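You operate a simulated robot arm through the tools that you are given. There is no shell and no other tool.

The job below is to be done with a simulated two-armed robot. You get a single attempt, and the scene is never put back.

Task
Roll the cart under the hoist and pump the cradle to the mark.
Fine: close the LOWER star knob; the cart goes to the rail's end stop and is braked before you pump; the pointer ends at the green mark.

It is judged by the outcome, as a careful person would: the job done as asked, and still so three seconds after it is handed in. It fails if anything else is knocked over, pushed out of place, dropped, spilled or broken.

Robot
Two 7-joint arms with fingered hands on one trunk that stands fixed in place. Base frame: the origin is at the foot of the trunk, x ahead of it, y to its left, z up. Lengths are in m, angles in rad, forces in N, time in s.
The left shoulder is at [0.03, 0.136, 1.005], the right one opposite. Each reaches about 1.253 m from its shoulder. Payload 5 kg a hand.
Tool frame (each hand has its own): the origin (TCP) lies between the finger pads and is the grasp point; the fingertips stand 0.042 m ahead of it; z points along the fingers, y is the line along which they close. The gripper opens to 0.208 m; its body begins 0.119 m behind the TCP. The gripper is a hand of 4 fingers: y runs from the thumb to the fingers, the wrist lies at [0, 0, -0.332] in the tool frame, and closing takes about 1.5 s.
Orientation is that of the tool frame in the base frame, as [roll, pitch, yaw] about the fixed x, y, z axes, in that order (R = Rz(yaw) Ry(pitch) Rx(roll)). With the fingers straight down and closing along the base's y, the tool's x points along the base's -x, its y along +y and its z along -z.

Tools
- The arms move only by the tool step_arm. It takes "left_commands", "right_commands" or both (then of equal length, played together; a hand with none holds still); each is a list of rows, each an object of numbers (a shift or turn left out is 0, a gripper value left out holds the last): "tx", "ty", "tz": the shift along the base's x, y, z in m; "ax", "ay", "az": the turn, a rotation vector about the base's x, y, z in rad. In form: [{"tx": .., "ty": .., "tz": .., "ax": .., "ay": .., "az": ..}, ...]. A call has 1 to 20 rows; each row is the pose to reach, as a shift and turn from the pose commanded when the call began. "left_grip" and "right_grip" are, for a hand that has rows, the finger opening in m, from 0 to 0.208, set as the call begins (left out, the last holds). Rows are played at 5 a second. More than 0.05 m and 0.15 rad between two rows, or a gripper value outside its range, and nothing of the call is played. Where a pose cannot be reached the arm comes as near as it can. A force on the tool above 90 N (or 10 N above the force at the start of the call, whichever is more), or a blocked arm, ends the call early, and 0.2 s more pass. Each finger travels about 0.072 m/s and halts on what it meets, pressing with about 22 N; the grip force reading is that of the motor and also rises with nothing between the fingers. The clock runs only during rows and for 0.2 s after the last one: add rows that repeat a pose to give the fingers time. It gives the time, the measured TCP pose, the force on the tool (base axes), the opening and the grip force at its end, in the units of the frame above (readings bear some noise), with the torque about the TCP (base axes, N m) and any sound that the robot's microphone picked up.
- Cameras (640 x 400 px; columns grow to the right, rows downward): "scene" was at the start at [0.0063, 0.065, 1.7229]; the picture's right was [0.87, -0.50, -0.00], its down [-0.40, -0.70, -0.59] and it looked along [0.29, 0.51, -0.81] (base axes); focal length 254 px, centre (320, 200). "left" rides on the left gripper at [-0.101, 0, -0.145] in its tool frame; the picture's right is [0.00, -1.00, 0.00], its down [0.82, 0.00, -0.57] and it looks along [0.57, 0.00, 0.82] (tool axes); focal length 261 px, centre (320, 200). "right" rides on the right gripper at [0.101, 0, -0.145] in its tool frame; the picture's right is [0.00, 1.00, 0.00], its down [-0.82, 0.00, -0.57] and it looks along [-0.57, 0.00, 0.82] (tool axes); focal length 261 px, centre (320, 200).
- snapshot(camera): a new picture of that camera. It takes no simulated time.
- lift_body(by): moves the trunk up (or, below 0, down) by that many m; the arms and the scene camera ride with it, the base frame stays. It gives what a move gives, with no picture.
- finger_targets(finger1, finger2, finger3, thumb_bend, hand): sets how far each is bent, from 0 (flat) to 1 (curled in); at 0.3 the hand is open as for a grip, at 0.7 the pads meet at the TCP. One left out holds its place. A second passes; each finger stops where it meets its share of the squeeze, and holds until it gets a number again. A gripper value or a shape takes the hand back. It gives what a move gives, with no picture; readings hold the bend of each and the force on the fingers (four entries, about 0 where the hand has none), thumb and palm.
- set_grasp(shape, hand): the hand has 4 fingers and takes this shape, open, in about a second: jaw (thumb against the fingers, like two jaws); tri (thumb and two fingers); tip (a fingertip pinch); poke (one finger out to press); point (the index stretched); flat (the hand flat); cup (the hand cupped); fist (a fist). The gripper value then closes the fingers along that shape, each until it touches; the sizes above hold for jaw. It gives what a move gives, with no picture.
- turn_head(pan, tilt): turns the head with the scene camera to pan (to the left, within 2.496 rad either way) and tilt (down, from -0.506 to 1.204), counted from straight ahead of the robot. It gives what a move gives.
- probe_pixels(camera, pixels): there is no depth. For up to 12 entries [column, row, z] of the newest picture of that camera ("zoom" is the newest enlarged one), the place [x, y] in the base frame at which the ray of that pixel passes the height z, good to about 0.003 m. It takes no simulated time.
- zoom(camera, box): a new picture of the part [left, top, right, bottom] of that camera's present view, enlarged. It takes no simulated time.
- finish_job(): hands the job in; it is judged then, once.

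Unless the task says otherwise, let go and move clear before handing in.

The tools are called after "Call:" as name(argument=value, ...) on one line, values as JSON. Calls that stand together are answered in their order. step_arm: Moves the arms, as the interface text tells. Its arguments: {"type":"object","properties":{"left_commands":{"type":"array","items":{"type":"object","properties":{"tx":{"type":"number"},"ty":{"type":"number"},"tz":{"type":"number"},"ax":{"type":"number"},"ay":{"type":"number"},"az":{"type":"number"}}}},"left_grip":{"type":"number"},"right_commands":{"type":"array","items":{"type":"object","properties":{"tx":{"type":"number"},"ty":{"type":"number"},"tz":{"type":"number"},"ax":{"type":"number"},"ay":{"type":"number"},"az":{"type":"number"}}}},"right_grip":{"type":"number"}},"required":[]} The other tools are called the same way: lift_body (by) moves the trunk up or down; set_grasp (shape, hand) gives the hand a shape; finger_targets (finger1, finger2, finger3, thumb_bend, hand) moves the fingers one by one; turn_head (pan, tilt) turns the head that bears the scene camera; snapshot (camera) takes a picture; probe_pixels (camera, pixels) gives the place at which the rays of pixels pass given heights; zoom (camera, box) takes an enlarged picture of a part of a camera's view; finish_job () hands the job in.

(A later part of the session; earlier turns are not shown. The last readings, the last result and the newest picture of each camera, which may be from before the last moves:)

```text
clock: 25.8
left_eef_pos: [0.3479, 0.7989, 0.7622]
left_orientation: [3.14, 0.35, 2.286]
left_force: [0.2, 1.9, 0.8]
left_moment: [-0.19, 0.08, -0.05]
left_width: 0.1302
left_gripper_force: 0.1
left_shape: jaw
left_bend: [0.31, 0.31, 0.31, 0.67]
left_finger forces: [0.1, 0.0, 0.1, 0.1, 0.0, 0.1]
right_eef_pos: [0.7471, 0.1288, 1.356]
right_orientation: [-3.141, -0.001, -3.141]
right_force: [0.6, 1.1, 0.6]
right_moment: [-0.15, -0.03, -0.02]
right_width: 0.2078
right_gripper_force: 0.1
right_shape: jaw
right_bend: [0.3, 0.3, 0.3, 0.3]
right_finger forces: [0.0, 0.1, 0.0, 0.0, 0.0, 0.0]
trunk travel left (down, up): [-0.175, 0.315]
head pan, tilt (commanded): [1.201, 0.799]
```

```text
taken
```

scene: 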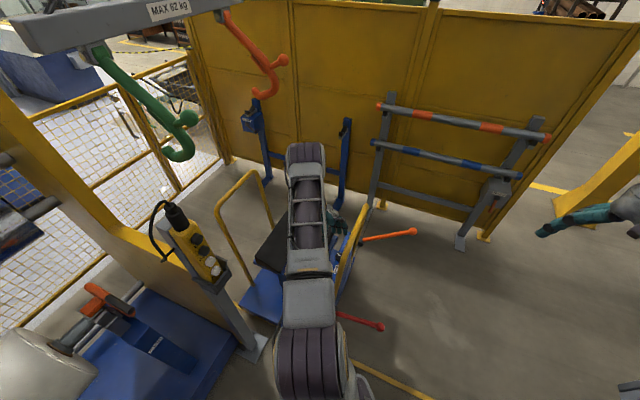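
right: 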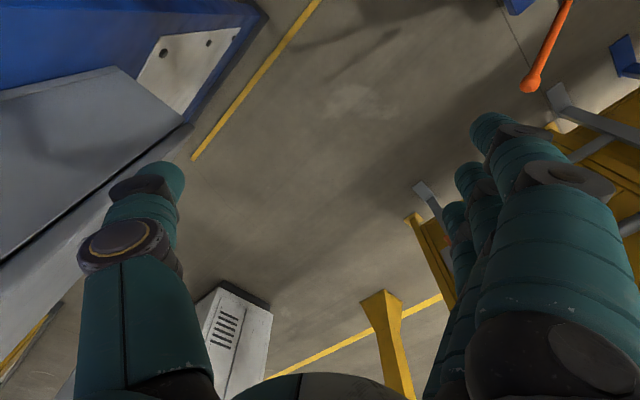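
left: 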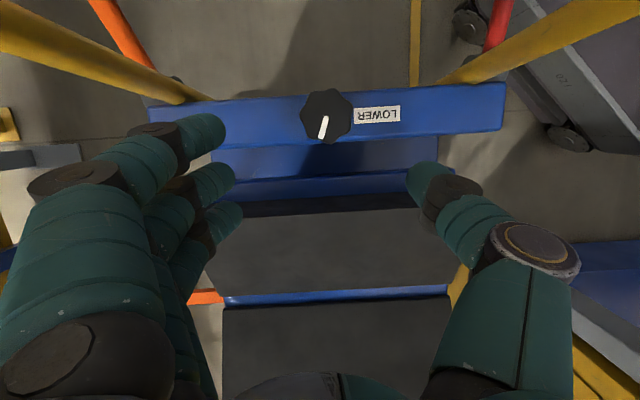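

Clear view now: knob at (327,117), white mark pointing down-image toward the cradle, LOWER label beside it. I'll slide over the knob at slightly lower height before descending on it.

Call:
step_arm(left_commands=[{"tx": 0.018, "ty": -0.0245, "tz": -0.01}, {"tx": 0.036, "ty": -0.049, "tz": -0.025}, {"tx": 0.036, "ty": -0.049, "tz": -0.04}])

Call:
snapshot(camera="left")

```text
clock: 26.6
left_eef_pos: [0.3877, 0.7455, 0.7249]
left_orientation: [3.139, 0.348, 2.283]
left_force: [-0.2, 0.4, 1.0]
left_moment: [-0.01, -0.01, 0.0]
left_width: 0.1307
left_gripper_force: 0.1
left_shape: jaw
left_bend: [0.31, 0.31, 0.31, 0.67]
left_finger forces: [0.0, 0.0, 0.1, 0.1, 0.1, 0.1]
right_eef_pos: [0.7502, 0.1241, 1.3549]
right_orientation: [3.14, -0.002, 3.139]
right_force: [-0.1, -0.4, -1.2]
right_moment: [0.08, 0.17, 0.02]
right_width: 0.2078
right_gripper_force: 0.0
right_shape: jaw
right_bend: [0.3, 0.3, 0.3, 0.3]
right_finger forces: [0.0, 0.0, 0.0, 0.1, 0.0, 0.0]
trunk travel left (down, up): [-0.175, 0.315]
head pan, tilt (commanded): [1.201, 0.799]
```

```text
taken
```

left: 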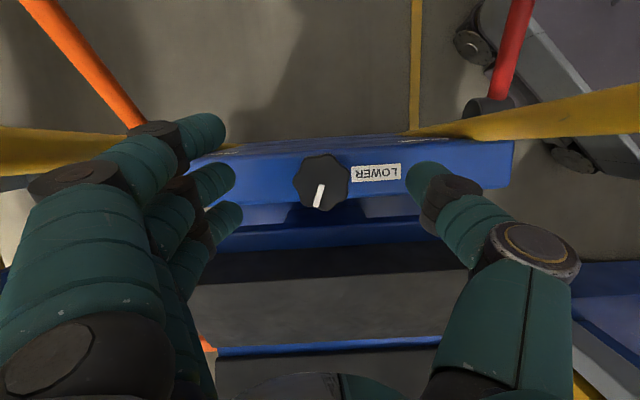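

The knob is now directly below the TCP axis at (321,181). I'll lower to z≈0.67 with fingers open around it.

Call:
step_arm(left_commands=[{"tz": -0.02}, {"tz": -0.04}, {"tz": -0.055}])

Call:
snapshot(camera="left")

```text
clock: 27.4
left_eef_pos: [0.3838, 0.748, 0.6707]
left_orientation: [3.141, 0.349, 2.289]
left_force: [0.5, 1.0, -0.1]
left_moment: [-0.06, 0.0, -0.01]
left_width: 0.1301
left_gripper_force: 0.1
left_shape: jaw
left_bend: [0.31, 0.31, 0.31, 0.67]
left_finger forces: [0.0, 0.0, 0.0, 0.1, 0.0, 0.1]
right_eef_pos: [0.7472, 0.1285, 1.3579]
right_orientation: [-3.141, 0.0, 3.141]
right_force: [-0.3, 0.9, -1.0]
right_moment: [0.0, -0.01, -0.02]
right_width: 0.2079
right_gripper_force: 0.0
right_shape: jaw
right_bend: [0.3, 0.3, 0.3, 0.3]
right_finger forces: [0.0, 0.0, 0.0, 0.1, 0.0, 0.0]
trunk travel left (down, up): [-0.175, 0.315]
head pan, tilt (commanded): [1.201, 0.799]
```

```text
taken
```

left: 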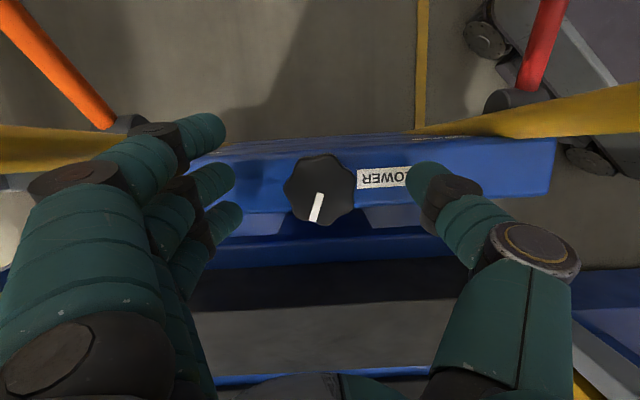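

Knob is centred at (320,190) between the fingers with no contact. I'll pre-rotate the hand counter-clockwise by 0.5 rad so there is range for a clockwise (closing) turn.

Call:
step_arm(left_commands=[{"az": 0.125}, {"az": 0.25}, {"az": 0.375}, {"az": 0.5}, {"az": 0.5}])

Call:
snapshot(camera="left")

Call:
snapshot(camera="scene")

```text
clock: 28.6
left_eef_pos: [0.3847, 0.7475, 0.669]
left_orientation: [-3.141, 0.349, 2.788]
left_force: [-0.9, 0.4, -0.6]
left_moment: [-0.02, -0.01, -0.02]
left_width: 0.1304
left_gripper_force: 0.0
left_shape: jaw
left_bend: [0.31, 0.31, 0.31, 0.67]
left_finger forces: [0.0, 0.1, 0.1, 0.1, 0.0, 0.0]
right_eef_pos: [0.7465, 0.1277, 1.3571]
right_orientation: [-3.141, 0.0, 3.141]
right_force: [0.0, 0.3, 0.3]
right_moment: [-0.03, 0.03, -0.01]
right_width: 0.2077
right_gripper_force: 0.0
right_shape: jaw
right_bend: [0.3, 0.3, 0.3, 0.3]
right_finger forces: [0.0, 0.1, 0.0, 0.1, 0.0, 0.1]
trunk travel left (down, up): [-0.175, 0.315]
head pan, tilt (commanded): [1.201, 0.799]
```

```text
taken
```

left: 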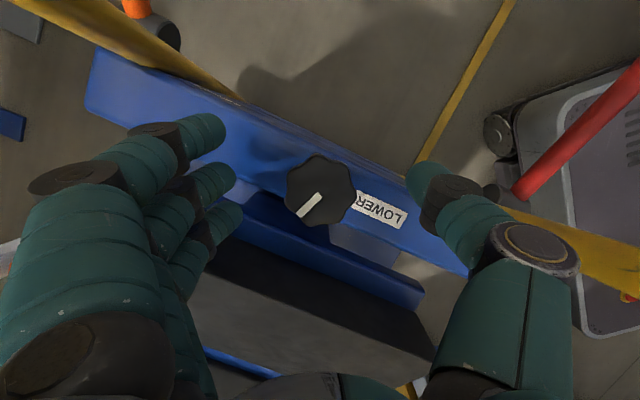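

```text
taken
```

scene: 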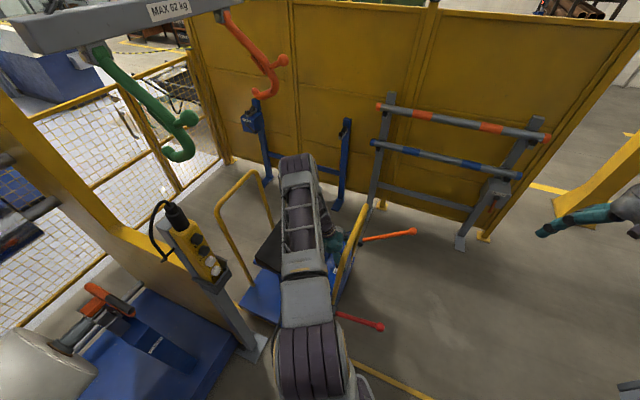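

The pre-rotation worked with no contact; knob still centred at (320,190). Now I'll close the fingers on the knob and wait.

Call:
step_arm(left_commands=[{"tz": 0}, {"tz": 0}, {"tz": 0}, {"tz": 0}, {"tz": 0}, {"tz": 0}, {"tz": 0}, {"tz": 0}], left_grip=0.0)

Call:
snapshot(camera="left")

```text
clock: 30.4
left_eef_pos: [0.385, 0.7484, 0.6692]
left_orientation: [-3.141, 0.348, 2.787]
left_force: [-1.3, -4.2, -1.5]
left_moment: [0.09, -0.03, -0.13]
left_width: 0.0344
left_gripper_force: 22.2
left_shape: jaw
left_bend: [0.7, 0.73, 0.73, 0.7]
left_finger forces: [0.0, 6.7, 7.6, 0.1, 19.0, 0.0]
right_eef_pos: [0.7478, 0.1266, 1.3579]
right_orientation: [-3.141, 0.0, 3.141]
right_force: [0.0, -0.4, -0.7]
right_moment: [0.0, 0.0, 0.02]
right_width: 0.2079
right_gripper_force: 0.1
right_shape: jaw
right_bend: [0.3, 0.3, 0.3, 0.3]
right_finger forces: [0.1, 0.1, 0.1, 0.1, 0.1, 0.0]
trunk travel left (down, up): [-0.175, 0.315]
head pan, tilt (commanded): [1.201, 0.799]
```

```text
taken
```

left: 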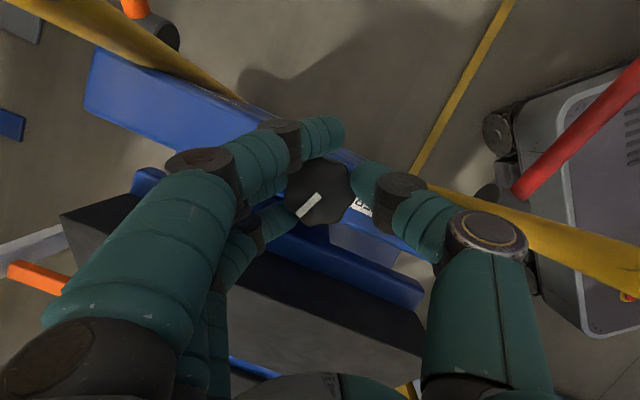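

The knob is held: fingers 2–3 at ~7 N each and thumb 19 N. I'll turn clockwise in steps and watch the moment about z.

Call:
step_arm(left_commands=[{"az": -0.1}, {"az": -0.2}, {"az": -0.3}, {"az": -0.4}])

Call:
snapshot(camera="left")

```text
clock: 31.4
left_eef_pos: [0.3843, 0.7468, 0.6696]
left_orientation: [-3.141, 0.348, 2.385]
left_force: [-5.1, -6.2, -2.3]
left_moment: [-0.02, 0.09, 0.05]
left_width: 0.0344
left_gripper_force: 22.0
left_shape: jaw
left_bend: [0.7, 0.73, 0.73, 0.7]
left_finger forces: [0.0, 6.0, 8.8, 0.0, 22.9, 0.1]
right_eef_pos: [0.7469, 0.1277, 1.3579]
right_orientation: [3.141, 0.0, -3.141]
right_force: [0.3, -0.7, -0.2]
right_moment: [-0.03, 0.03, 0.04]
right_width: 0.2077
right_gripper_force: 0.0
right_shape: jaw
right_bend: [0.3, 0.3, 0.3, 0.3]
right_finger forces: [0.1, 0.1, 0.0, 0.0, 0.1, 0.0]
trunk travel left (down, up): [-0.175, 0.315]
head pan, tilt (commanded): [1.201, 0.799]
```

```text
taken
```

left: 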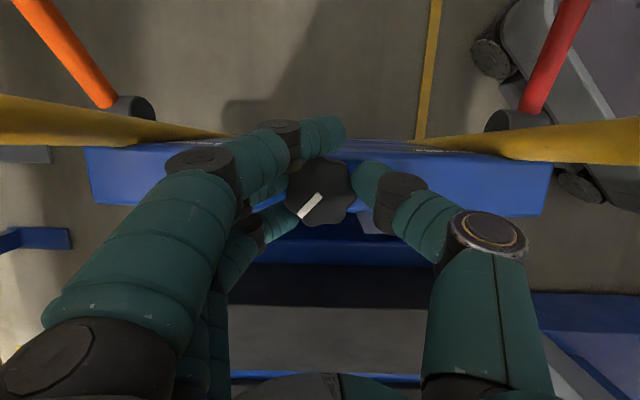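

The knob turned with the hand with little torque. I'll keep turning clockwise.

Call:
step_arm(left_commands=[{"az": -0.1}, {"az": -0.2}, {"az": -0.3}, {"az": -0.4}, {"az": -0.5}, {"az": -0.6}])

Call:
snapshot(camera="left")

Call:
snapshot(camera="scene")

```text
clock: 32.8
left_eef_pos: [0.3845, 0.7479, 0.6708]
left_orientation: [-3.14, 0.35, 1.785]
left_force: [-8.5, -8.1, -12.4]
left_moment: [-0.16, 0.18, 0.0]
left_width: 0.034
left_gripper_force: 21.6
left_shape: jaw
left_bend: [0.7, 0.73, 0.73, 0.7]
left_finger forces: [0.0, 5.6, 6.8, 0.0, 22.5, 0.1]
right_eef_pos: [0.7477, 0.1287, 1.357]
right_orientation: [3.141, 0.0, 3.141]
right_force: [0.2, 0.5, 0.5]
right_moment: [0.01, 0.04, 0.0]
right_width: 0.2077
right_gripper_force: 0.1
right_shape: jaw
right_bend: [0.3, 0.3, 0.3, 0.3]
right_finger forces: [0.0, 0.0, 0.0, 0.0, 0.0, 0.1]
trunk travel left (down, up): [-0.175, 0.315]
head pan, tilt (commanded): [1.201, 0.799]
```

```text
taken
```

left: 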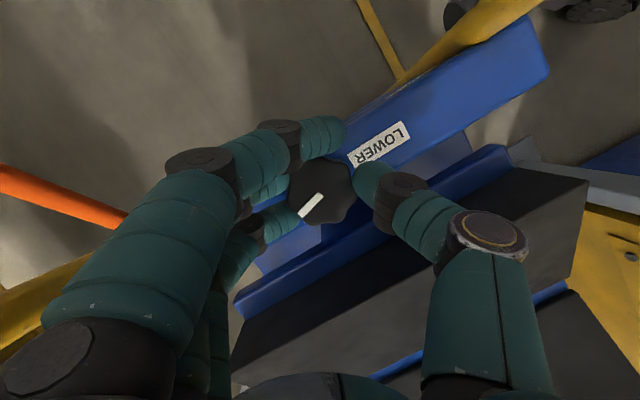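

```text
taken
```

scene: 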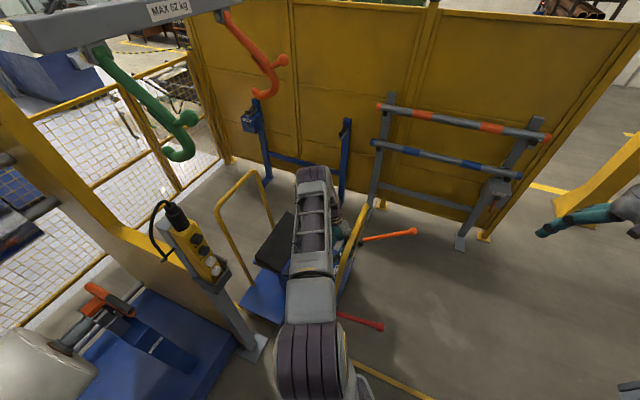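

Still turning freely (1.0 rad so far). I'll continue another 0.5 rad clockwise.

Call:
step_arm(left_commands=[{"az": -0.1}, {"az": -0.2}, {"az": -0.3}, {"az": -0.4}, {"az": -0.5}])

Call:
snapshot(camera="left")

```text
clock: 34.0
left_eef_pos: [0.3854, 0.7473, 0.6707]
left_orientation: [-3.14, 0.35, 1.286]
left_force: [-14.1, -8.4, -1.5]
left_moment: [-0.05, 0.22, 0.88]
left_width: 0.0335
left_gripper_force: 22.1
left_shape: jaw
left_bend: [0.7, 0.73, 0.73, 0.7]
left_finger forces: [0.1, 5.0, 12.4, 0.0, 27.6, 0.1]
right_eef_pos: [0.7475, 0.1276, 1.3579]
right_orientation: [-3.14, 0.0, 3.14]
right_force: [-0.1, -0.1, 0.5]
right_moment: [0.01, 0.02, 0.0]
right_width: 0.2076
right_gripper_force: 0.1
right_shape: jaw
right_bend: [0.3, 0.3, 0.3, 0.3]
right_finger forces: [0.0, 0.0, 0.0, 0.0, 0.0, 0.0]
trunk travel left (down, up): [-0.175, 0.315]
head pan, tilt (commanded): [1.201, 0.799]
```

```text
taken
```

left: 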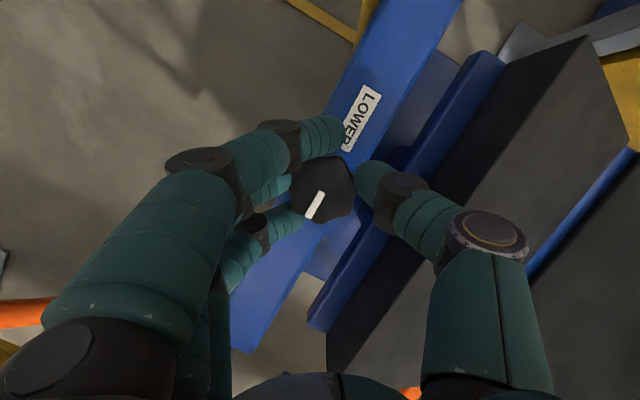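

The moment about z jumped to 0.88 N·m and the mark slipped slightly relative to the fingers, suggesting the knob has met its closed stop with the mark now along the strip. I'll zoom to measure the mark, then try a bit more to confirm.

Call:
zoom(camera="left", box=[240, 60, 440, 260])

Call:
step_arm(left_commands=[{"az": -0.07}, {"az": -0.14}])

Call:
zoom(camera="left", box=[240, 60, 440, 260])

```text
2.00 times, centred on (340, 160) of left
```

zoom: 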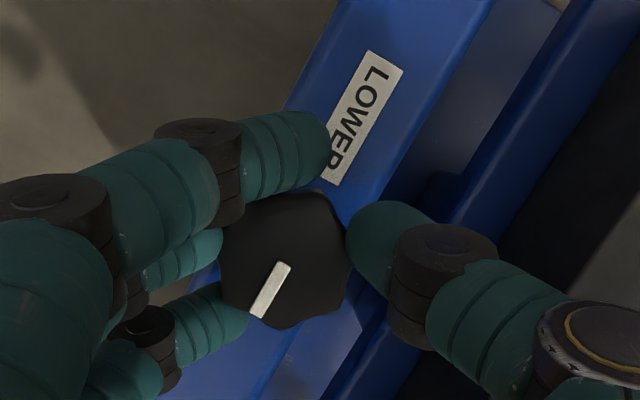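

```text
clock: 34.6
left_eef_pos: [0.384, 0.7485, 0.6711]
left_orientation: [-3.142, 0.35, 1.145]
left_force: [-14.2, -5.8, -0.4]
left_moment: [0.06, 0.33, 1.42]
left_width: 0.0335
left_gripper_force: 21.7
left_shape: jaw
left_bend: [0.7, 0.73, 0.73, 0.7]
left_finger forces: [0.0, 6.8, 19.1, 0.1, 34.0, 0.0]
right_eef_pos: [0.7452, 0.1283, 1.3571]
right_orientation: [3.141, -0.001, 3.141]
right_force: [0.4, -0.3, 0.1]
right_moment: [-0.02, 0.03, 0.0]
right_width: 0.2078
right_gripper_force: 0.0
right_shape: jaw
right_bend: [0.3, 0.3, 0.3, 0.3]
right_finger forces: [0.1, 0.1, 0.0, 0.0, 0.0, 0.0]
trunk travel left (down, up): [-0.175, 0.315]
head pan, tilt (commanded): [1.201, 0.799]
```

```text
2.00 times, centred on (340, 160) of left
```

zoom: 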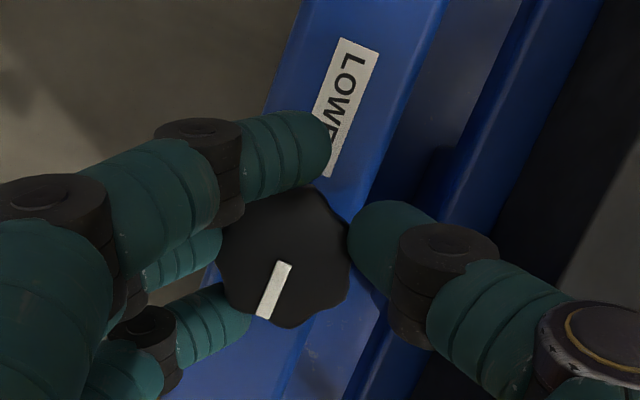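

Torque now 1.42 N·m with the mark staying aligned with the strip, so the knob is at its clockwise stop: closed. I'll release it and rotate the hand back.

Call:
step_arm(left_commands=[{"az": 0.05}, {"az": 0.05}, {"az": 0.05}, {"az": 0.05}, {"az": 0.05}, {"az": 0.05}], left_grip=0.12)

Call:
snapshot(camera="left")

```text
clock: 36.0
left_eef_pos: [0.3856, 0.7469, 0.6706]
left_orientation: [3.141, 0.35, 1.196]
left_force: [0.4, -0.2, -0.2]
left_moment: [0.0, 0.03, 0.0]
left_width: 0.1191
left_gripper_force: 0.0
left_shape: jaw
left_bend: [0.72, 0.72, 0.72, 0.7]
left_finger forces: [0.1, 0.0, 0.0, 0.0, 0.1, 0.1]
right_eef_pos: [0.747, 0.1279, 1.3563]
right_orientation: [-3.142, 0.0, 3.141]
right_force: [0.0, 0.5, -0.4]
right_moment: [-0.02, -0.03, 0.0]
right_width: 0.2076
right_gripper_force: 0.0
right_shape: jaw
right_bend: [0.3, 0.3, 0.3, 0.3]
right_finger forces: [0.0, 0.0, 0.0, 0.0, 0.0, 0.1]
trunk travel left (down, up): [-0.175, 0.315]
head pan, tilt (commanded): [1.201, 0.799]
```

```text
taken
```

left: 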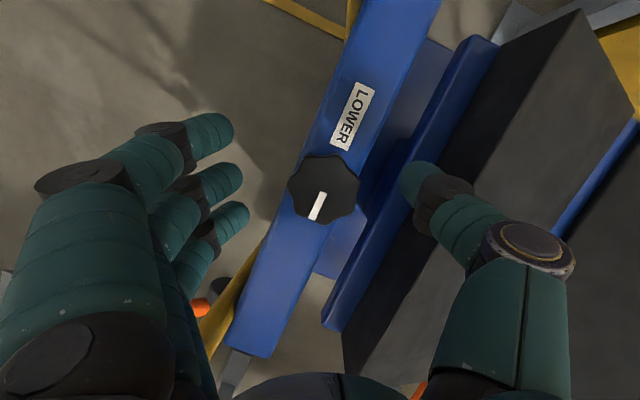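

The knob is released and its mark lies along the strip pointing away from the LOWER label. I'll rotate the hand back and retreat up over the bar.

Call:
step_arm(left_commands=[{"az": 0.136}, {"az": 0.272}, {"az": 0.408}, {"az": 0.545}, {"az": 0.68}, {"az": 0.817}, {"az": 0.953}, {"az": 1.09}, {"az": 1.09, "tx": -0.02, "ty": 0.025, "tz": 0.03}, {"az": 1.09, "tx": -0.04, "ty": 0.049, "tz": 0.06}, {"az": 1.09, "tx": -0.04, "ty": 0.049, "tz": 0.105}, {"az": 1.09, "tx": -0.04, "ty": 0.049, "tz": 0.15}, {"az": 1.09, "tx": -0.04, "ty": 0.049, "tz": 0.2}, {"az": 1.09, "tx": -0.04, "ty": 0.049, "tz": 0.25}, {"az": 1.09, "tx": -0.04, "ty": 0.049, "tz": 0.3}, {"az": 1.09, "tx": -0.04, "ty": 0.049, "tz": 0.35}, {"az": 1.09, "tx": -0.04, "ty": 0.049, "tz": 0.4}, {"az": 1.09, "tx": -0.04, "ty": 0.049, "tz": 0.45}])

Call:
snapshot(camera="left")

Call:
snapshot(camera="scene")

```text
clock: 39.8
left_eef_pos: [0.3397, 0.7954, 1.1238]
left_orientation: [3.141, 0.349, 2.286]
left_force: [-0.3, -0.9, 0.5]
left_moment: [0.15, -0.03, 0.03]
left_width: 0.1194
left_gripper_force: 0.1
left_shape: jaw
left_bend: [0.72, 0.72, 0.72, 0.7]
left_finger forces: [0.0, 0.0, 0.0, 0.1, 0.0, 0.0]
right_eef_pos: [0.7482, 0.1245, 1.3591]
right_orientation: [-3.14, 0.001, -3.141]
right_force: [-0.7, -1.4, -0.2]
right_moment: [0.21, 0.0, 0.0]
right_width: 0.2078
right_gripper_force: 0.1
right_shape: jaw
right_bend: [0.3, 0.3, 0.3, 0.3]
right_finger forces: [0.1, 0.0, 0.0, 0.0, 0.0, 0.0]
trunk travel left (down, up): [-0.175, 0.315]
head pan, tilt (commanded): [1.201, 0.799]
```

```text
taken
```

left: 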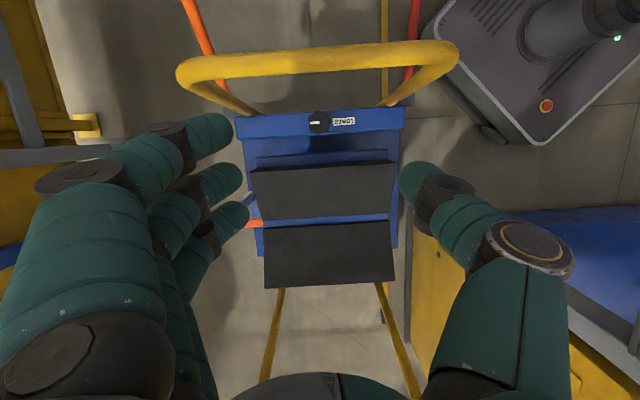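

```text
taken
```

scene: 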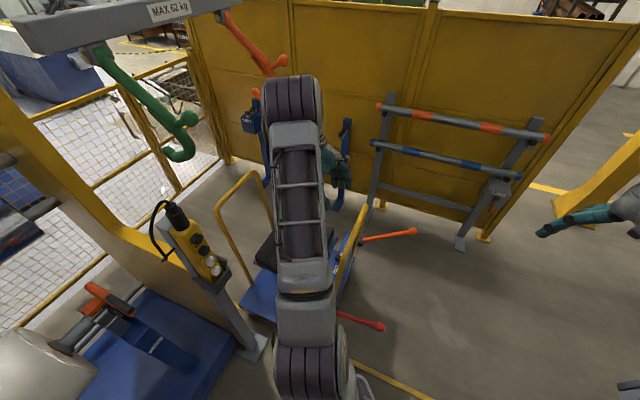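

The knob's white mark now lies sideways (pointing away from the label) and the cart hasn't moved. Next I'll bring the hand back over the bar to the operator side, untilting it, to prepare to push the bar.

Call:
step_arm(left_commands=[{"tx": 0.023, "ty": -0.026, "tz": 0.0, "ax": 0.0376, "ay": 0.0328}, {"tx": 0.047, "ty": -0.052, "tz": 0.0, "ax": 0.0751, "ay": 0.0656}, {"tx": 0.07, "ty": -0.078, "tz": 0.0, "ax": 0.1127, "ay": 0.0984}, {"tx": 0.094, "ty": -0.104, "tz": 0.0, "ax": 0.1503, "ay": 0.1313}, {"tx": 0.117, "ty": -0.13, "tz": 0.0, "ax": 0.1879, "ay": 0.1641}, {"tx": 0.141, "ty": -0.156, "tz": 0.0, "ax": 0.2254, "ay": 0.1969}, {"tx": 0.164, "ty": -0.182, "tz": 0.0, "ax": 0.263, "ay": 0.2297}], left_grip=0.0)

Call:
snapshot(camera="left")

Call:
zoom(camera="left", box=[360, 0, 480, 120])

```text
clock: 41.4
left_eef_pos: [0.5082, 0.6143, 1.1193]
left_orientation: [3.141, -0.002, 2.287]
left_force: [-0.3, 0.5, -0.2]
left_moment: [-0.07, -0.01, 0.02]
left_width: 0.0001
left_gripper_force: 21.9
left_shape: jaw
left_bend: [0.7, 0.7, 0.7, 0.7]
left_finger forces: [0.0, 0.0, 0.0, 0.1, 0.0, 0.0]
right_eef_pos: [0.7484, 0.1262, 1.3566]
right_orientation: [3.141, -0.002, 3.14]
right_force: [0.1, -0.2, -0.1]
right_moment: [0.2, 0.13, -0.02]
right_width: 0.2079
right_gripper_force: 0.0
right_shape: jaw
right_bend: [0.3, 0.3, 0.3, 0.3]
right_finger forces: [0.0, 0.1, 0.0, 0.1, 0.0, 0.0]
trunk travel left (down, up): [-0.175, 0.315]
head pan, tilt (commanded): [1.201, 0.799]
```

```text
taken
```

left: 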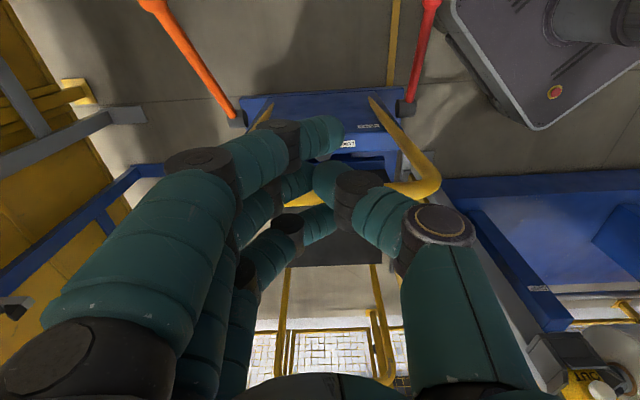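

```text
3.33 times, centred on (420, 60) of left
```

zoom: 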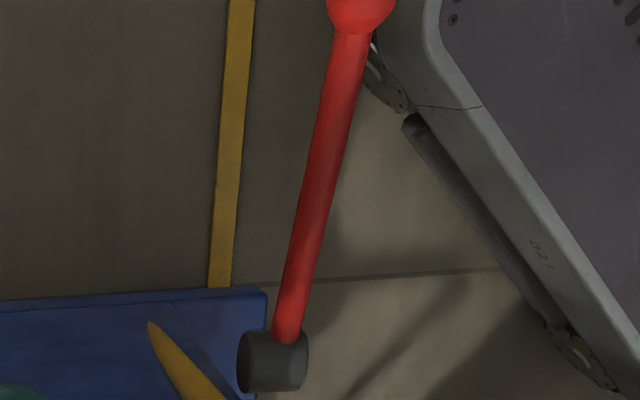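

The hand is 0.12 m in front of the bar with the fist closed. I'll descend so the bar faces the rigid hand body (TCP z≈0.80).

Call:
step_arm(left_commands=[{"tz": -0.045}, {"tz": -0.09}, {"tz": -0.135}, {"tz": -0.18}, {"tz": -0.225}, {"tz": -0.27}, {"tz": -0.315}])

Call:
snapshot(camera="left")

Call:
snapshot(camera="scene")

```text
clock: 43.0
left_eef_pos: [0.5074, 0.6178, 0.8087]
left_orientation: [-3.141, -0.001, 2.288]
left_force: [-0.1, 0.6, 0.9]
left_moment: [-0.08, 0.09, 0.02]
left_width: 0.0
left_gripper_force: 22.0
left_shape: jaw
left_bend: [0.7, 0.7, 0.7, 0.7]
left_finger forces: [0.0, 0.0, 0.1, 0.1, 0.0, 0.1]
right_eef_pos: [0.7485, 0.1282, 1.3564]
right_orientation: [-3.139, -0.001, 3.141]
right_force: [-0.5, 0.9, -0.6]
right_moment: [-0.13, 0.06, 0.03]
right_width: 0.2078
right_gripper_force: 0.0
right_shape: jaw
right_bend: [0.3, 0.3, 0.3, 0.3]
right_finger forces: [0.0, 0.0, 0.0, 0.0, 0.0, 0.0]
trunk travel left (down, up): [-0.175, 0.315]
head pan, tilt (commanded): [1.201, 0.799]
```

```text
taken
```

left: 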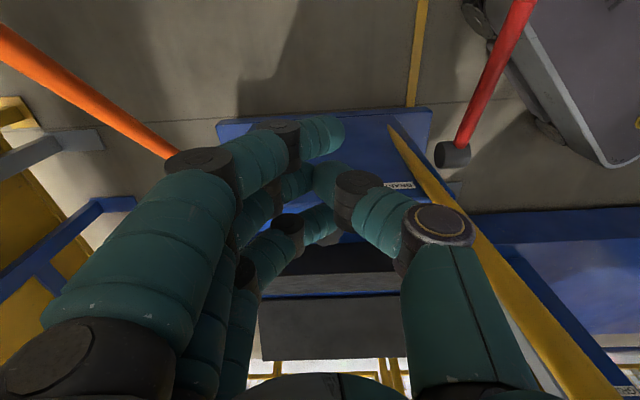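

```text
taken
```

scene: 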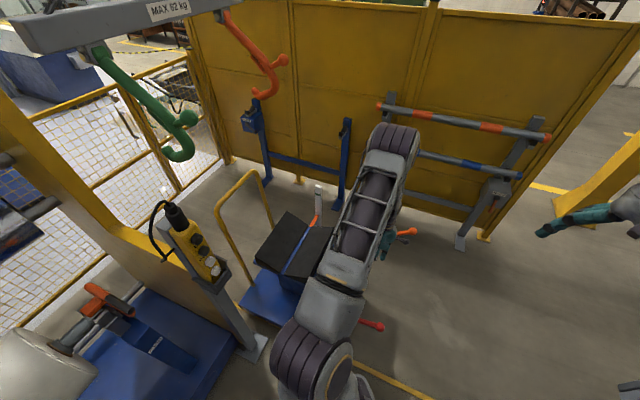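

Now I'll advance along the cart axis toward the bar in small steps and watch for contact force.

Call:
step_arm(left_commands=[{"tx": -0.0132, "ty": 0.0151}, {"tx": -0.0263, "ty": 0.0301}, {"tx": -0.0395, "ty": 0.0452}, {"tx": -0.0526, "ty": 0.0603}])

Call:
snapshot(camera="scene")

```text
clock: 44.0
left_eef_pos: [0.4761, 0.6489, 0.8074]
left_orientation: [-3.14, 0.027, 2.269]
left_force: [36.0, -51.4, 20.7]
left_moment: [8.06, 5.79, 0.43]
left_width: 0.0
left_gripper_force: 22.0
left_shape: jaw
left_bend: [0.7, 0.7, 0.7, 0.7]
left_finger forces: [0.0, 0.1, 0.0, 0.1, 0.0, 65.9]
right_eef_pos: [0.7451, 0.1316, 1.3589]
right_orientation: [3.14, 0.0, -3.136]
right_force: [-2.8, 4.3, 1.1]
right_moment: [-0.61, -0.42, 0.03]
right_width: 0.2079
right_gripper_force: 0.0
right_shape: jaw
right_bend: [0.3, 0.3, 0.3, 0.3]
right_finger forces: [0.0, 0.0, 0.0, 0.0, 0.1, 0.0]
trunk travel left (down, up): [-0.175, 0.315]
head pan, tilt (commanded): [1.201, 0.799]
stopped in row 4 (left hand): the force on the tool passed its limit at 102 N (the readings are from after the stop); the commanded pose is now the measured one
```

```text
taken
```

scene: 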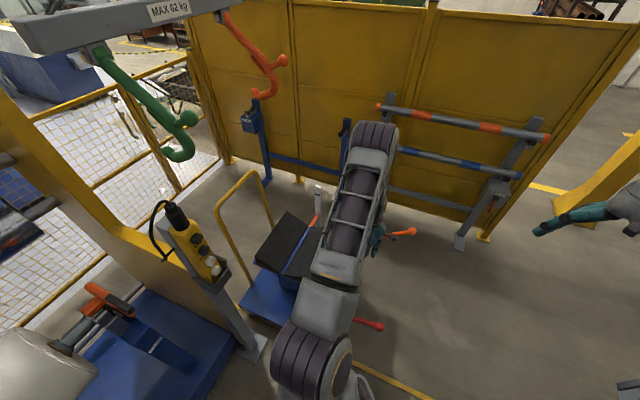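

The bar contact took over 100 N without the cart moving, so the brake is almost certainly on. I'll back off and bring the left camera over the red brake lever to study it.

Call:
step_arm(left_commands=[{"tx": 0.013, "ty": -0.015, "ax": 0.01, "ay": 0.009, "az": 0.01}, {"tx": 0.04, "ty": -0.045, "tz": 0.01, "ax": 0.0203, "ay": 0.0177, "az": 0.019}, {"tx": 0.053, "ty": -0.06, "tz": 0.05, "ax": 0.0203, "ay": 0.0177, "az": 0.019}, {"tx": 0.053, "ty": -0.06, "tz": 0.095, "ax": 0.0203, "ay": 0.0177, "az": 0.019}, {"tx": 0.053, "ty": -0.06, "tz": 0.14, "ax": 0.0203, "ay": 0.0177, "az": 0.019}, {"tx": 0.03, "ty": -0.1, "tz": 0.14, "ax": 0.0203, "ay": 0.0177, "az": 0.019}, {"tx": 0.007, "ty": -0.14, "tz": 0.14, "ax": 0.0203, "ay": 0.0177, "az": 0.019}, {"tx": -0.016, "ty": -0.18, "tz": 0.14, "ax": 0.0203, "ay": 0.0177, "az": 0.019}, {"tx": -0.039, "ty": -0.22, "tz": 0.14, "ax": 0.0203, "ay": 0.0177, "az": 0.019}, {"tx": -0.062, "ty": -0.26, "tz": 0.14, "ax": 0.0203, "ay": 0.0177, "az": 0.019}], left_grip=0.13)

Call:
snapshot(camera="left")

Call:
snapshot(camera="scene")

```text
clock: 46.2
left_eef_pos: [0.4032, 0.3957, 0.9484]
left_orientation: [-3.14, -0.011, 2.295]
left_force: [-0.6, -0.8, 0.5]
left_moment: [0.09, -0.08, 0.02]
left_width: 0.13
left_gripper_force: 0.0
left_shape: jaw
left_bend: [0.31, 0.31, 0.31, 0.67]
left_finger forces: [0.0, 0.1, 0.0, 0.1, 0.0, 0.1]
right_eef_pos: [0.7464, 0.1269, 1.3577]
right_orientation: [3.141, 0.0, 3.141]
right_force: [0.0, -1.1, 0.3]
right_moment: [0.19, -0.04, 0.01]
right_width: 0.2077
right_gripper_force: 0.2
right_shape: jaw
right_bend: [0.3, 0.3, 0.3, 0.3]
right_finger forces: [0.0, 0.0, 0.1, 0.1, 0.0, 0.0]
trunk travel left (down, up): [-0.175, 0.315]
head pan, tilt (commanded): [1.201, 0.799]
```

```text
taken
```

left: 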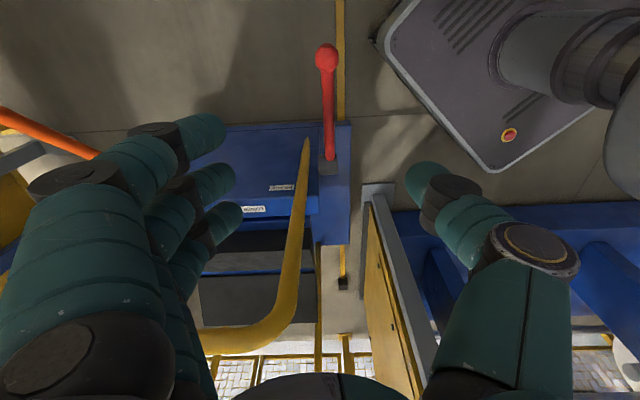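

```text
taken
```

scene: 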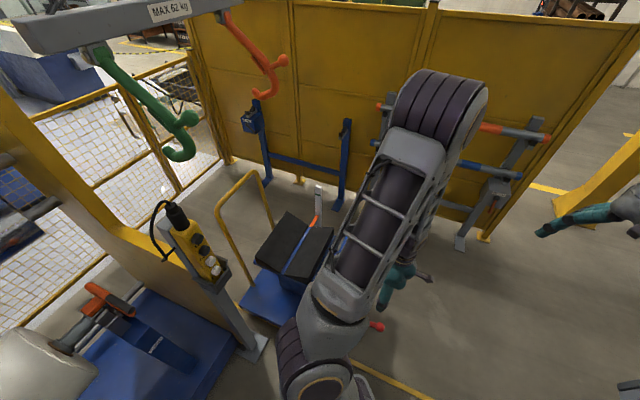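

I can now see the yellow rail beyond the cart with a dark end-stop block at (343,283), and the brake lever from ball (326,58) to pivot (328,160). I'll zoom on both and probe.

Call:
zoom(camera="left", box=[280, 20, 400, 320])

Call:
probe_pixels(camera="left", pixels=[[343, 283, 0.0], [343, 255, 0.0], [340, 20, 0.0], [326, 58, 0.55], [326, 58, 0.6], [326, 58, 0.65], [329, 160, 0.45], [329, 160, 0.5], [329, 160, 0.55], [335, 243, 0.2]])

```text
1.33 times, centred on (340, 170) of left
```

zoom: 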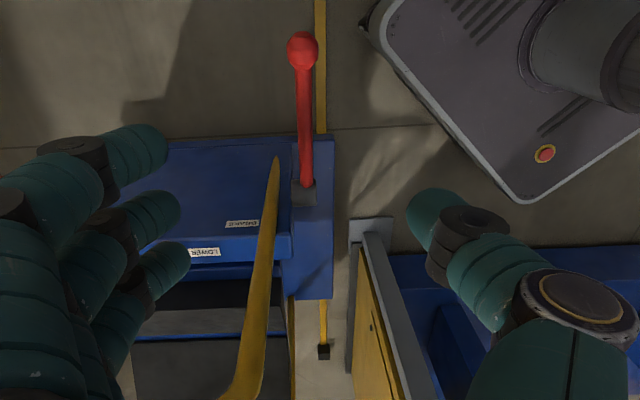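

```text
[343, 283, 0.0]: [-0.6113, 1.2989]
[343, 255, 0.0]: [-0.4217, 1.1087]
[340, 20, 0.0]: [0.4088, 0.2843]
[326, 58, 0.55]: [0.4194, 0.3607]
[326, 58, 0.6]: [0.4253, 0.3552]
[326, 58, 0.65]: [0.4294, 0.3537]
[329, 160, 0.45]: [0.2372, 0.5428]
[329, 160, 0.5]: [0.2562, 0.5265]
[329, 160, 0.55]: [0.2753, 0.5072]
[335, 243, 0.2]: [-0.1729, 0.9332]
```

The rail runs exactly at 45° (x+y≈0.69) and its end block is near (-0.61,1.30), so the push direction is (-0.707,0.707). Before lowering onto the brake lever I'll check where the robot's own base corner is.

Call:
probe_pixels(camera="left", pixels=[[380, 40, 0.2], [380, 40, 0.35], [490, 172, 0.2], [490, 172, 0.35], [508, 135, 0.3], [329, 120, 0.52], [329, 120, 0.55], [318, 35, 0.6], [326, 45, 0.6], [326, 71, 0.58]])

Call:
zoom(camera="left", box=[290, 30, 370, 180])

```text
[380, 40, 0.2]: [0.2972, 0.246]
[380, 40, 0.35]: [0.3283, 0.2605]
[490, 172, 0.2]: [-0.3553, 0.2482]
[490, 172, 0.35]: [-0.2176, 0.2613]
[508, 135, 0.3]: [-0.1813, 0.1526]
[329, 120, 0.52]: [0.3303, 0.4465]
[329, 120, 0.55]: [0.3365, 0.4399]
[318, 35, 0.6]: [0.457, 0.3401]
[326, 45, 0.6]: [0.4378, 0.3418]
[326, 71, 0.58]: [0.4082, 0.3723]
```

```text
2.67 times, centred on (330, 105) of left
```

zoom: 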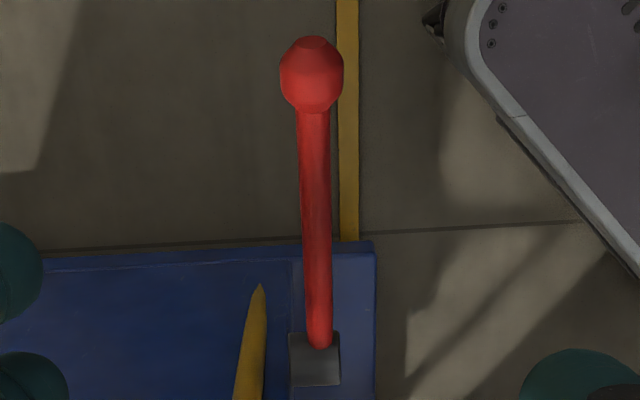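

The lever rod is clear between ball (326,58) and pivot; the robot base is low and away. I'll align the hand yaw with the rail and descend to just above the lever rod.

Call:
step_arm(left_commands=[{"tx": -0.004, "ty": -0.002, "tz": -0.045, "az": 0.02}, {"tx": -0.008, "ty": -0.004, "tz": -0.09, "az": 0.04}, {"tx": -0.0125, "ty": -0.005, "tz": -0.135, "az": 0.06}, {"tx": -0.0125, "ty": -0.005, "tz": -0.18, "az": 0.06}, {"tx": -0.0125, "ty": -0.005, "tz": -0.225, "az": 0.06}, {"tx": -0.0125, "ty": -0.005, "tz": -0.27, "az": 0.06}])

Call:
snapshot(camera="left")

Call:
snapshot(camera="scene")

```text
clock: 47.6
left_eef_pos: [0.3925, 0.392, 0.6744]
left_orientation: [-3.14, -0.011, 2.355]
left_force: [1.5, 0.0, 0.4]
left_moment: [-0.08, 0.12, -0.02]
left_width: 0.1303
left_gripper_force: 0.1
left_shape: jaw
left_bend: [0.31, 0.31, 0.31, 0.67]
left_finger forces: [0.1, 0.1, 0.1, 0.0, 0.1, 0.0]
right_eef_pos: [0.7476, 0.1295, 1.3559]
right_orientation: [-3.139, -0.001, -3.139]
right_force: [1.3, 0.4, -0.5]
right_moment: [-0.04, 0.08, 0.01]
right_width: 0.2078
right_gripper_force: 0.1
right_shape: jaw
right_bend: [0.3, 0.3, 0.3, 0.3]
right_finger forces: [0.1, 0.0, 0.0, 0.0, 0.0, 0.0]
trunk travel left (down, up): [-0.175, 0.315]
head pan, tilt (commanded): [1.201, 0.799]
```

```text
taken
```

left: 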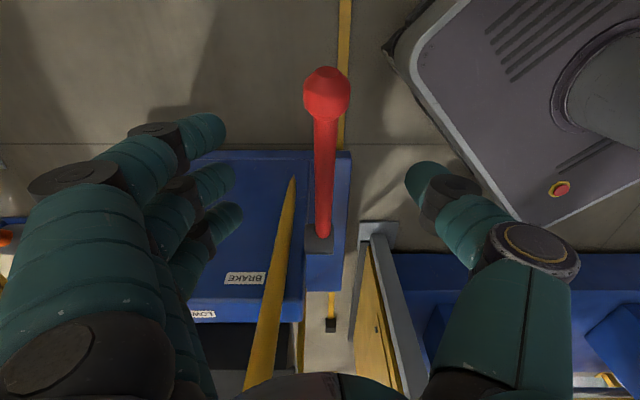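

```text
taken
```

scene: 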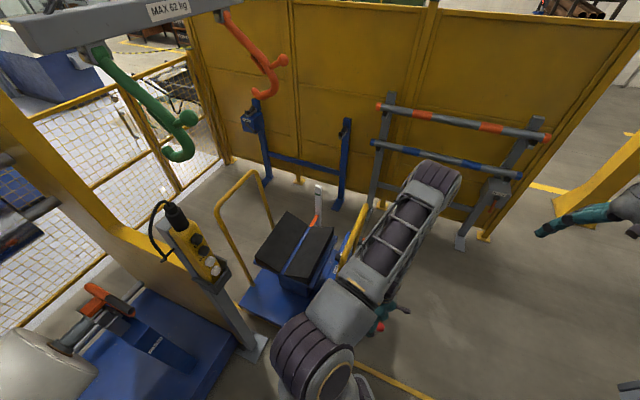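

The lever is nicely centred between the fingers (rod from (326,115) to (322,237)). I'll lower so the rod sits between thumb and fingers, then close gently around it.

Call:
step_arm(left_commands=[{"tx": -0.003, "ty": -0.003, "tz": -0.045}, {"tx": -0.003, "ty": -0.003, "tz": -0.09}, {"tx": -0.003, "ty": -0.003, "tz": -0.134}])

Call:
snapshot(camera="left")

```text
clock: 48.4
left_eef_pos: [0.3887, 0.3908, 0.5368]
left_orientation: [-3.138, -0.007, 2.353]
left_force: [0.4, 0.1, 0.1]
left_moment: [-0.12, 0.14, -0.01]
left_width: 0.13
left_gripper_force: 0.0
left_shape: jaw
left_bend: [0.31, 0.31, 0.31, 0.67]
left_finger forces: [0.0, 0.0, 0.1, 0.0, 0.0, 0.0]
right_eef_pos: [0.7487, 0.1295, 1.356]
right_orientation: [-3.139, -0.004, -3.139]
right_force: [0.1, 0.0, -0.2]
right_moment: [-0.09, 0.07, 0.02]
right_width: 0.2077
right_gripper_force: 0.1
right_shape: jaw
right_bend: [0.3, 0.3, 0.3, 0.3]
right_finger forces: [0.0, 0.1, 0.0, 0.0, 0.0, 0.0]
trunk travel left (down, up): [-0.175, 0.315]
head pan, tilt (commanded): [1.201, 0.799]
```

```text
taken
```

left: 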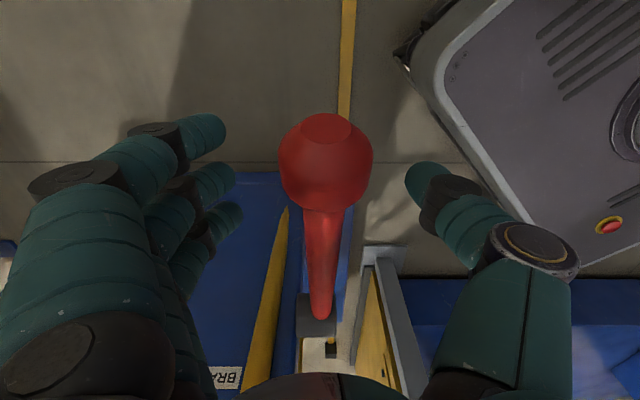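

The rod passes just above TCP level between the fingers. Closing on it now.

Call:
step_arm(left_commands=[{"tz": 0}, {"tz": 0}, {"tz": 0}, {"tz": 0}, {"tz": 0}, {"tz": 0}, {"tz": 0}, {"tz": 0}], left_grip=0.0)

Call:
snapshot(camera="left")

```text
clock: 50.2
left_eef_pos: [0.388, 0.3911, 0.5389]
left_orientation: [-3.136, -0.009, 2.356]
left_force: [0.3, -0.6, 0.9]
left_moment: [0.0, 0.02, 0.02]
left_width: 0.0
left_gripper_force: 21.4
left_shape: jaw
left_bend: [0.7, 0.7, 0.7, 0.7]
left_finger forces: [0.0, 0.0, 0.0, 0.0, 0.1, 0.1]
right_eef_pos: [0.7471, 0.1287, 1.358]
right_orientation: [3.141, 0.0, -3.14]
right_force: [-0.6, 0.2, 0.9]
right_moment: [-0.04, 0.0, -0.01]
right_width: 0.2083
right_gripper_force: 0.0
right_shape: jaw
right_bend: [0.3, 0.3, 0.3, 0.3]
right_finger forces: [0.1, 0.0, 0.1, 0.0, 0.0, 0.0]
trunk travel left (down, up): [-0.175, 0.315]
head pan, tilt (commanded): [1.201, 0.799]
```

```text
taken
```

left: 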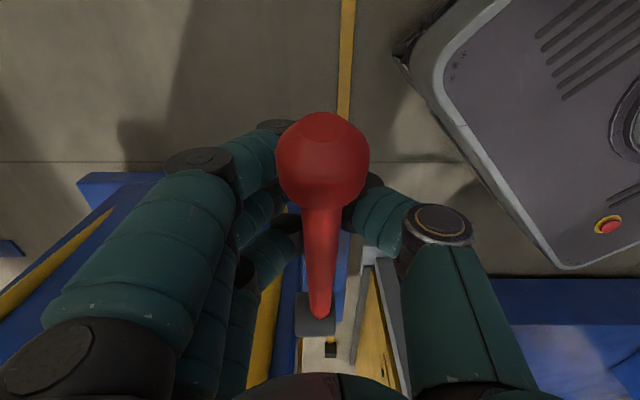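

The lever rod is now caged by the closed fingers with no load. I'll gently lift the lever along its arc and watch the force.

Call:
step_arm(left_commands=[{"tx": -0.003, "ty": 0.003, "tz": 0.01}, {"tx": -0.006, "ty": 0.006, "tz": 0.02}, {"tx": -0.009, "ty": 0.009, "tz": 0.03}, {"tx": -0.013, "ty": 0.013, "tz": 0.04}, {"tx": -0.017, "ty": 0.017, "tz": 0.05}])

Call:
snapshot(camera="left")

```text
clock: 51.4
left_eef_pos: [0.3731, 0.4069, 0.5909]
left_orientation: [-3.138, -0.008, 2.354]
left_force: [4.9, -2.4, -1.6]
left_moment: [-0.13, -0.11, -0.11]
left_width: 0.0002
left_gripper_force: 22.1
left_shape: jaw
left_bend: [0.7, 0.7, 0.7, 0.7]
left_finger forces: [0.1, 0.1, 5.5, 0.0, 0.0, 0.0]
right_eef_pos: [0.747, 0.1278, 1.3579]
right_orientation: [3.141, 0.0, -3.141]
right_force: [0.3, -0.2, -0.3]
right_moment: [0.01, -0.04, 0.02]
right_width: 0.2078
right_gripper_force: 0.1
right_shape: jaw
right_bend: [0.3, 0.3, 0.3, 0.3]
right_finger forces: [0.0, 0.0, 0.0, 0.1, 0.0, 0.0]
trunk travel left (down, up): [-0.175, 0.315]
head pan, tilt (commanded): [1.201, 0.799]
```

```text
taken
```

left: 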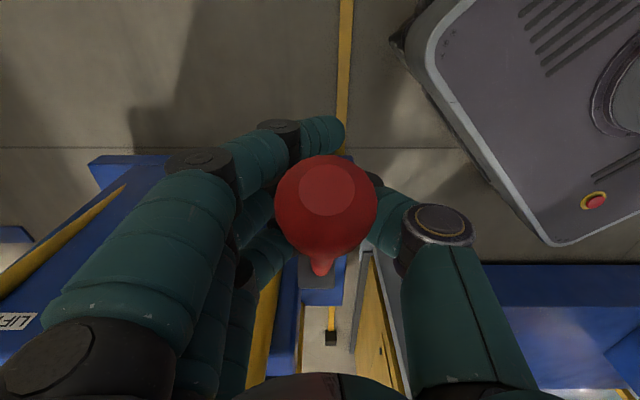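

The lever lifts easily (ball moved to (326,208), now about 37° up). I'll keep lifting along the arc to find the released position.

Call:
step_arm(left_commands=[{"tx": -0.006, "ty": 0.006, "tz": 0.011}, {"tx": -0.012, "ty": 0.012, "tz": 0.022}, {"tx": -0.018, "ty": 0.018, "tz": 0.032}, {"tx": -0.025, "ty": 0.025, "tz": 0.041}, {"tx": -0.032, "ty": 0.032, "tz": 0.049}, {"tx": -0.039, "ty": 0.039, "tz": 0.056}])

Call:
snapshot(camera="left")

Call:
snapshot(camera="scene")

```text
clock: 52.8
left_eef_pos: [0.3341, 0.4437, 0.647]
left_orientation: [-3.137, -0.01, 2.354]
left_force: [5.0, -9.8, -12.1]
left_moment: [-0.55, -0.38, 0.08]
left_width: 0.0003
left_gripper_force: 22.0
left_shape: jaw
left_bend: [0.7, 0.7, 0.7, 0.7]
left_finger forces: [0.0, 0.0, 12.5, 0.0, 0.0, 0.0]
right_eef_pos: [0.7481, 0.1275, 1.3566]
right_orientation: [-3.141, 0.0, -3.141]
right_force: [0.1, 0.1, -0.1]
right_moment: [0.01, 0.03, 0.02]
right_width: 0.2078
right_gripper_force: 0.1
right_shape: jaw
right_bend: [0.3, 0.3, 0.3, 0.3]
right_finger forces: [0.1, 0.0, 0.0, 0.0, 0.0, 0.0]
trunk travel left (down, up): [-0.175, 0.315]
head pan, tilt (commanded): [1.201, 0.799]
```

```text
taken
```

left: 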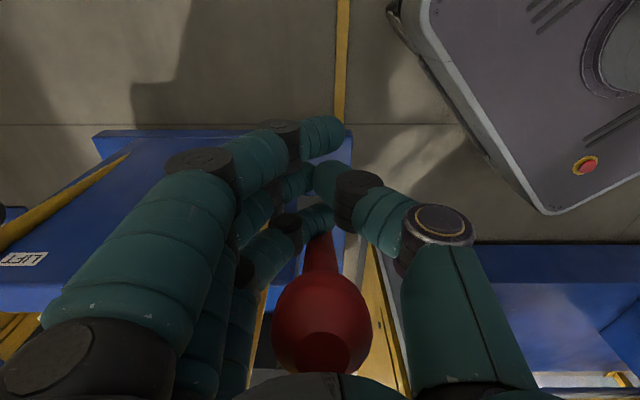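

```text
taken
```

scene: 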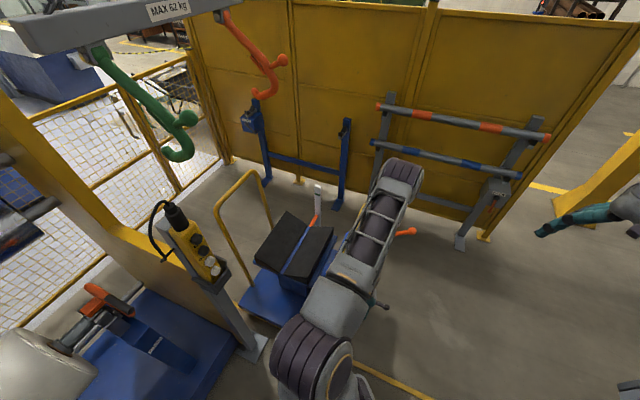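

The lever is now about 63° up with a resistance of ~15 N, maybe near its limit. I'll nudge a bit more to see if it's the end of travel.

Call:
step_arm(left_commands=[{"tx": -0.006, "ty": 0.006, "tz": 0.004}, {"tx": -0.013, "ty": 0.013, "tz": 0.008}])

Call:
snapshot(camera="left")

```text
clock: 53.4
left_eef_pos: [0.3179, 0.4637, 0.6543]
left_orientation: [-3.141, -0.013, 2.357]
left_force: [-0.2, 0.2, 0.1]
left_moment: [0.0, -0.06, 0.02]
left_width: 0.0
left_gripper_force: 22.2
left_shape: jaw
left_bend: [0.7, 0.7, 0.7, 0.7]
left_finger forces: [0.0, 0.1, 0.0, 0.0, 0.0, 0.0]
right_eef_pos: [0.7469, 0.1298, 1.3583]
right_orientation: [-3.141, -0.001, -3.139]
right_force: [-1.5, -0.4, 0.2]
right_moment: [-0.07, -0.07, -0.02]
right_width: 0.2076
right_gripper_force: 0.0
right_shape: jaw
right_bend: [0.3, 0.3, 0.3, 0.3]
right_finger forces: [0.1, 0.0, 0.0, 0.0, 0.1, 0.0]
trunk travel left (down, up): [-0.175, 0.315]
head pan, tilt (commanded): [1.201, 0.799]
```

```text
taken
```

left: 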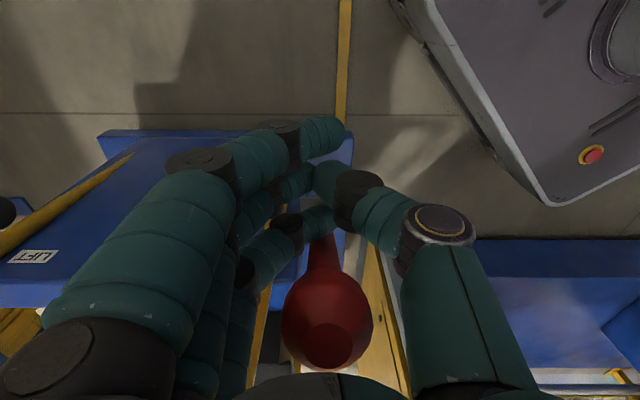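

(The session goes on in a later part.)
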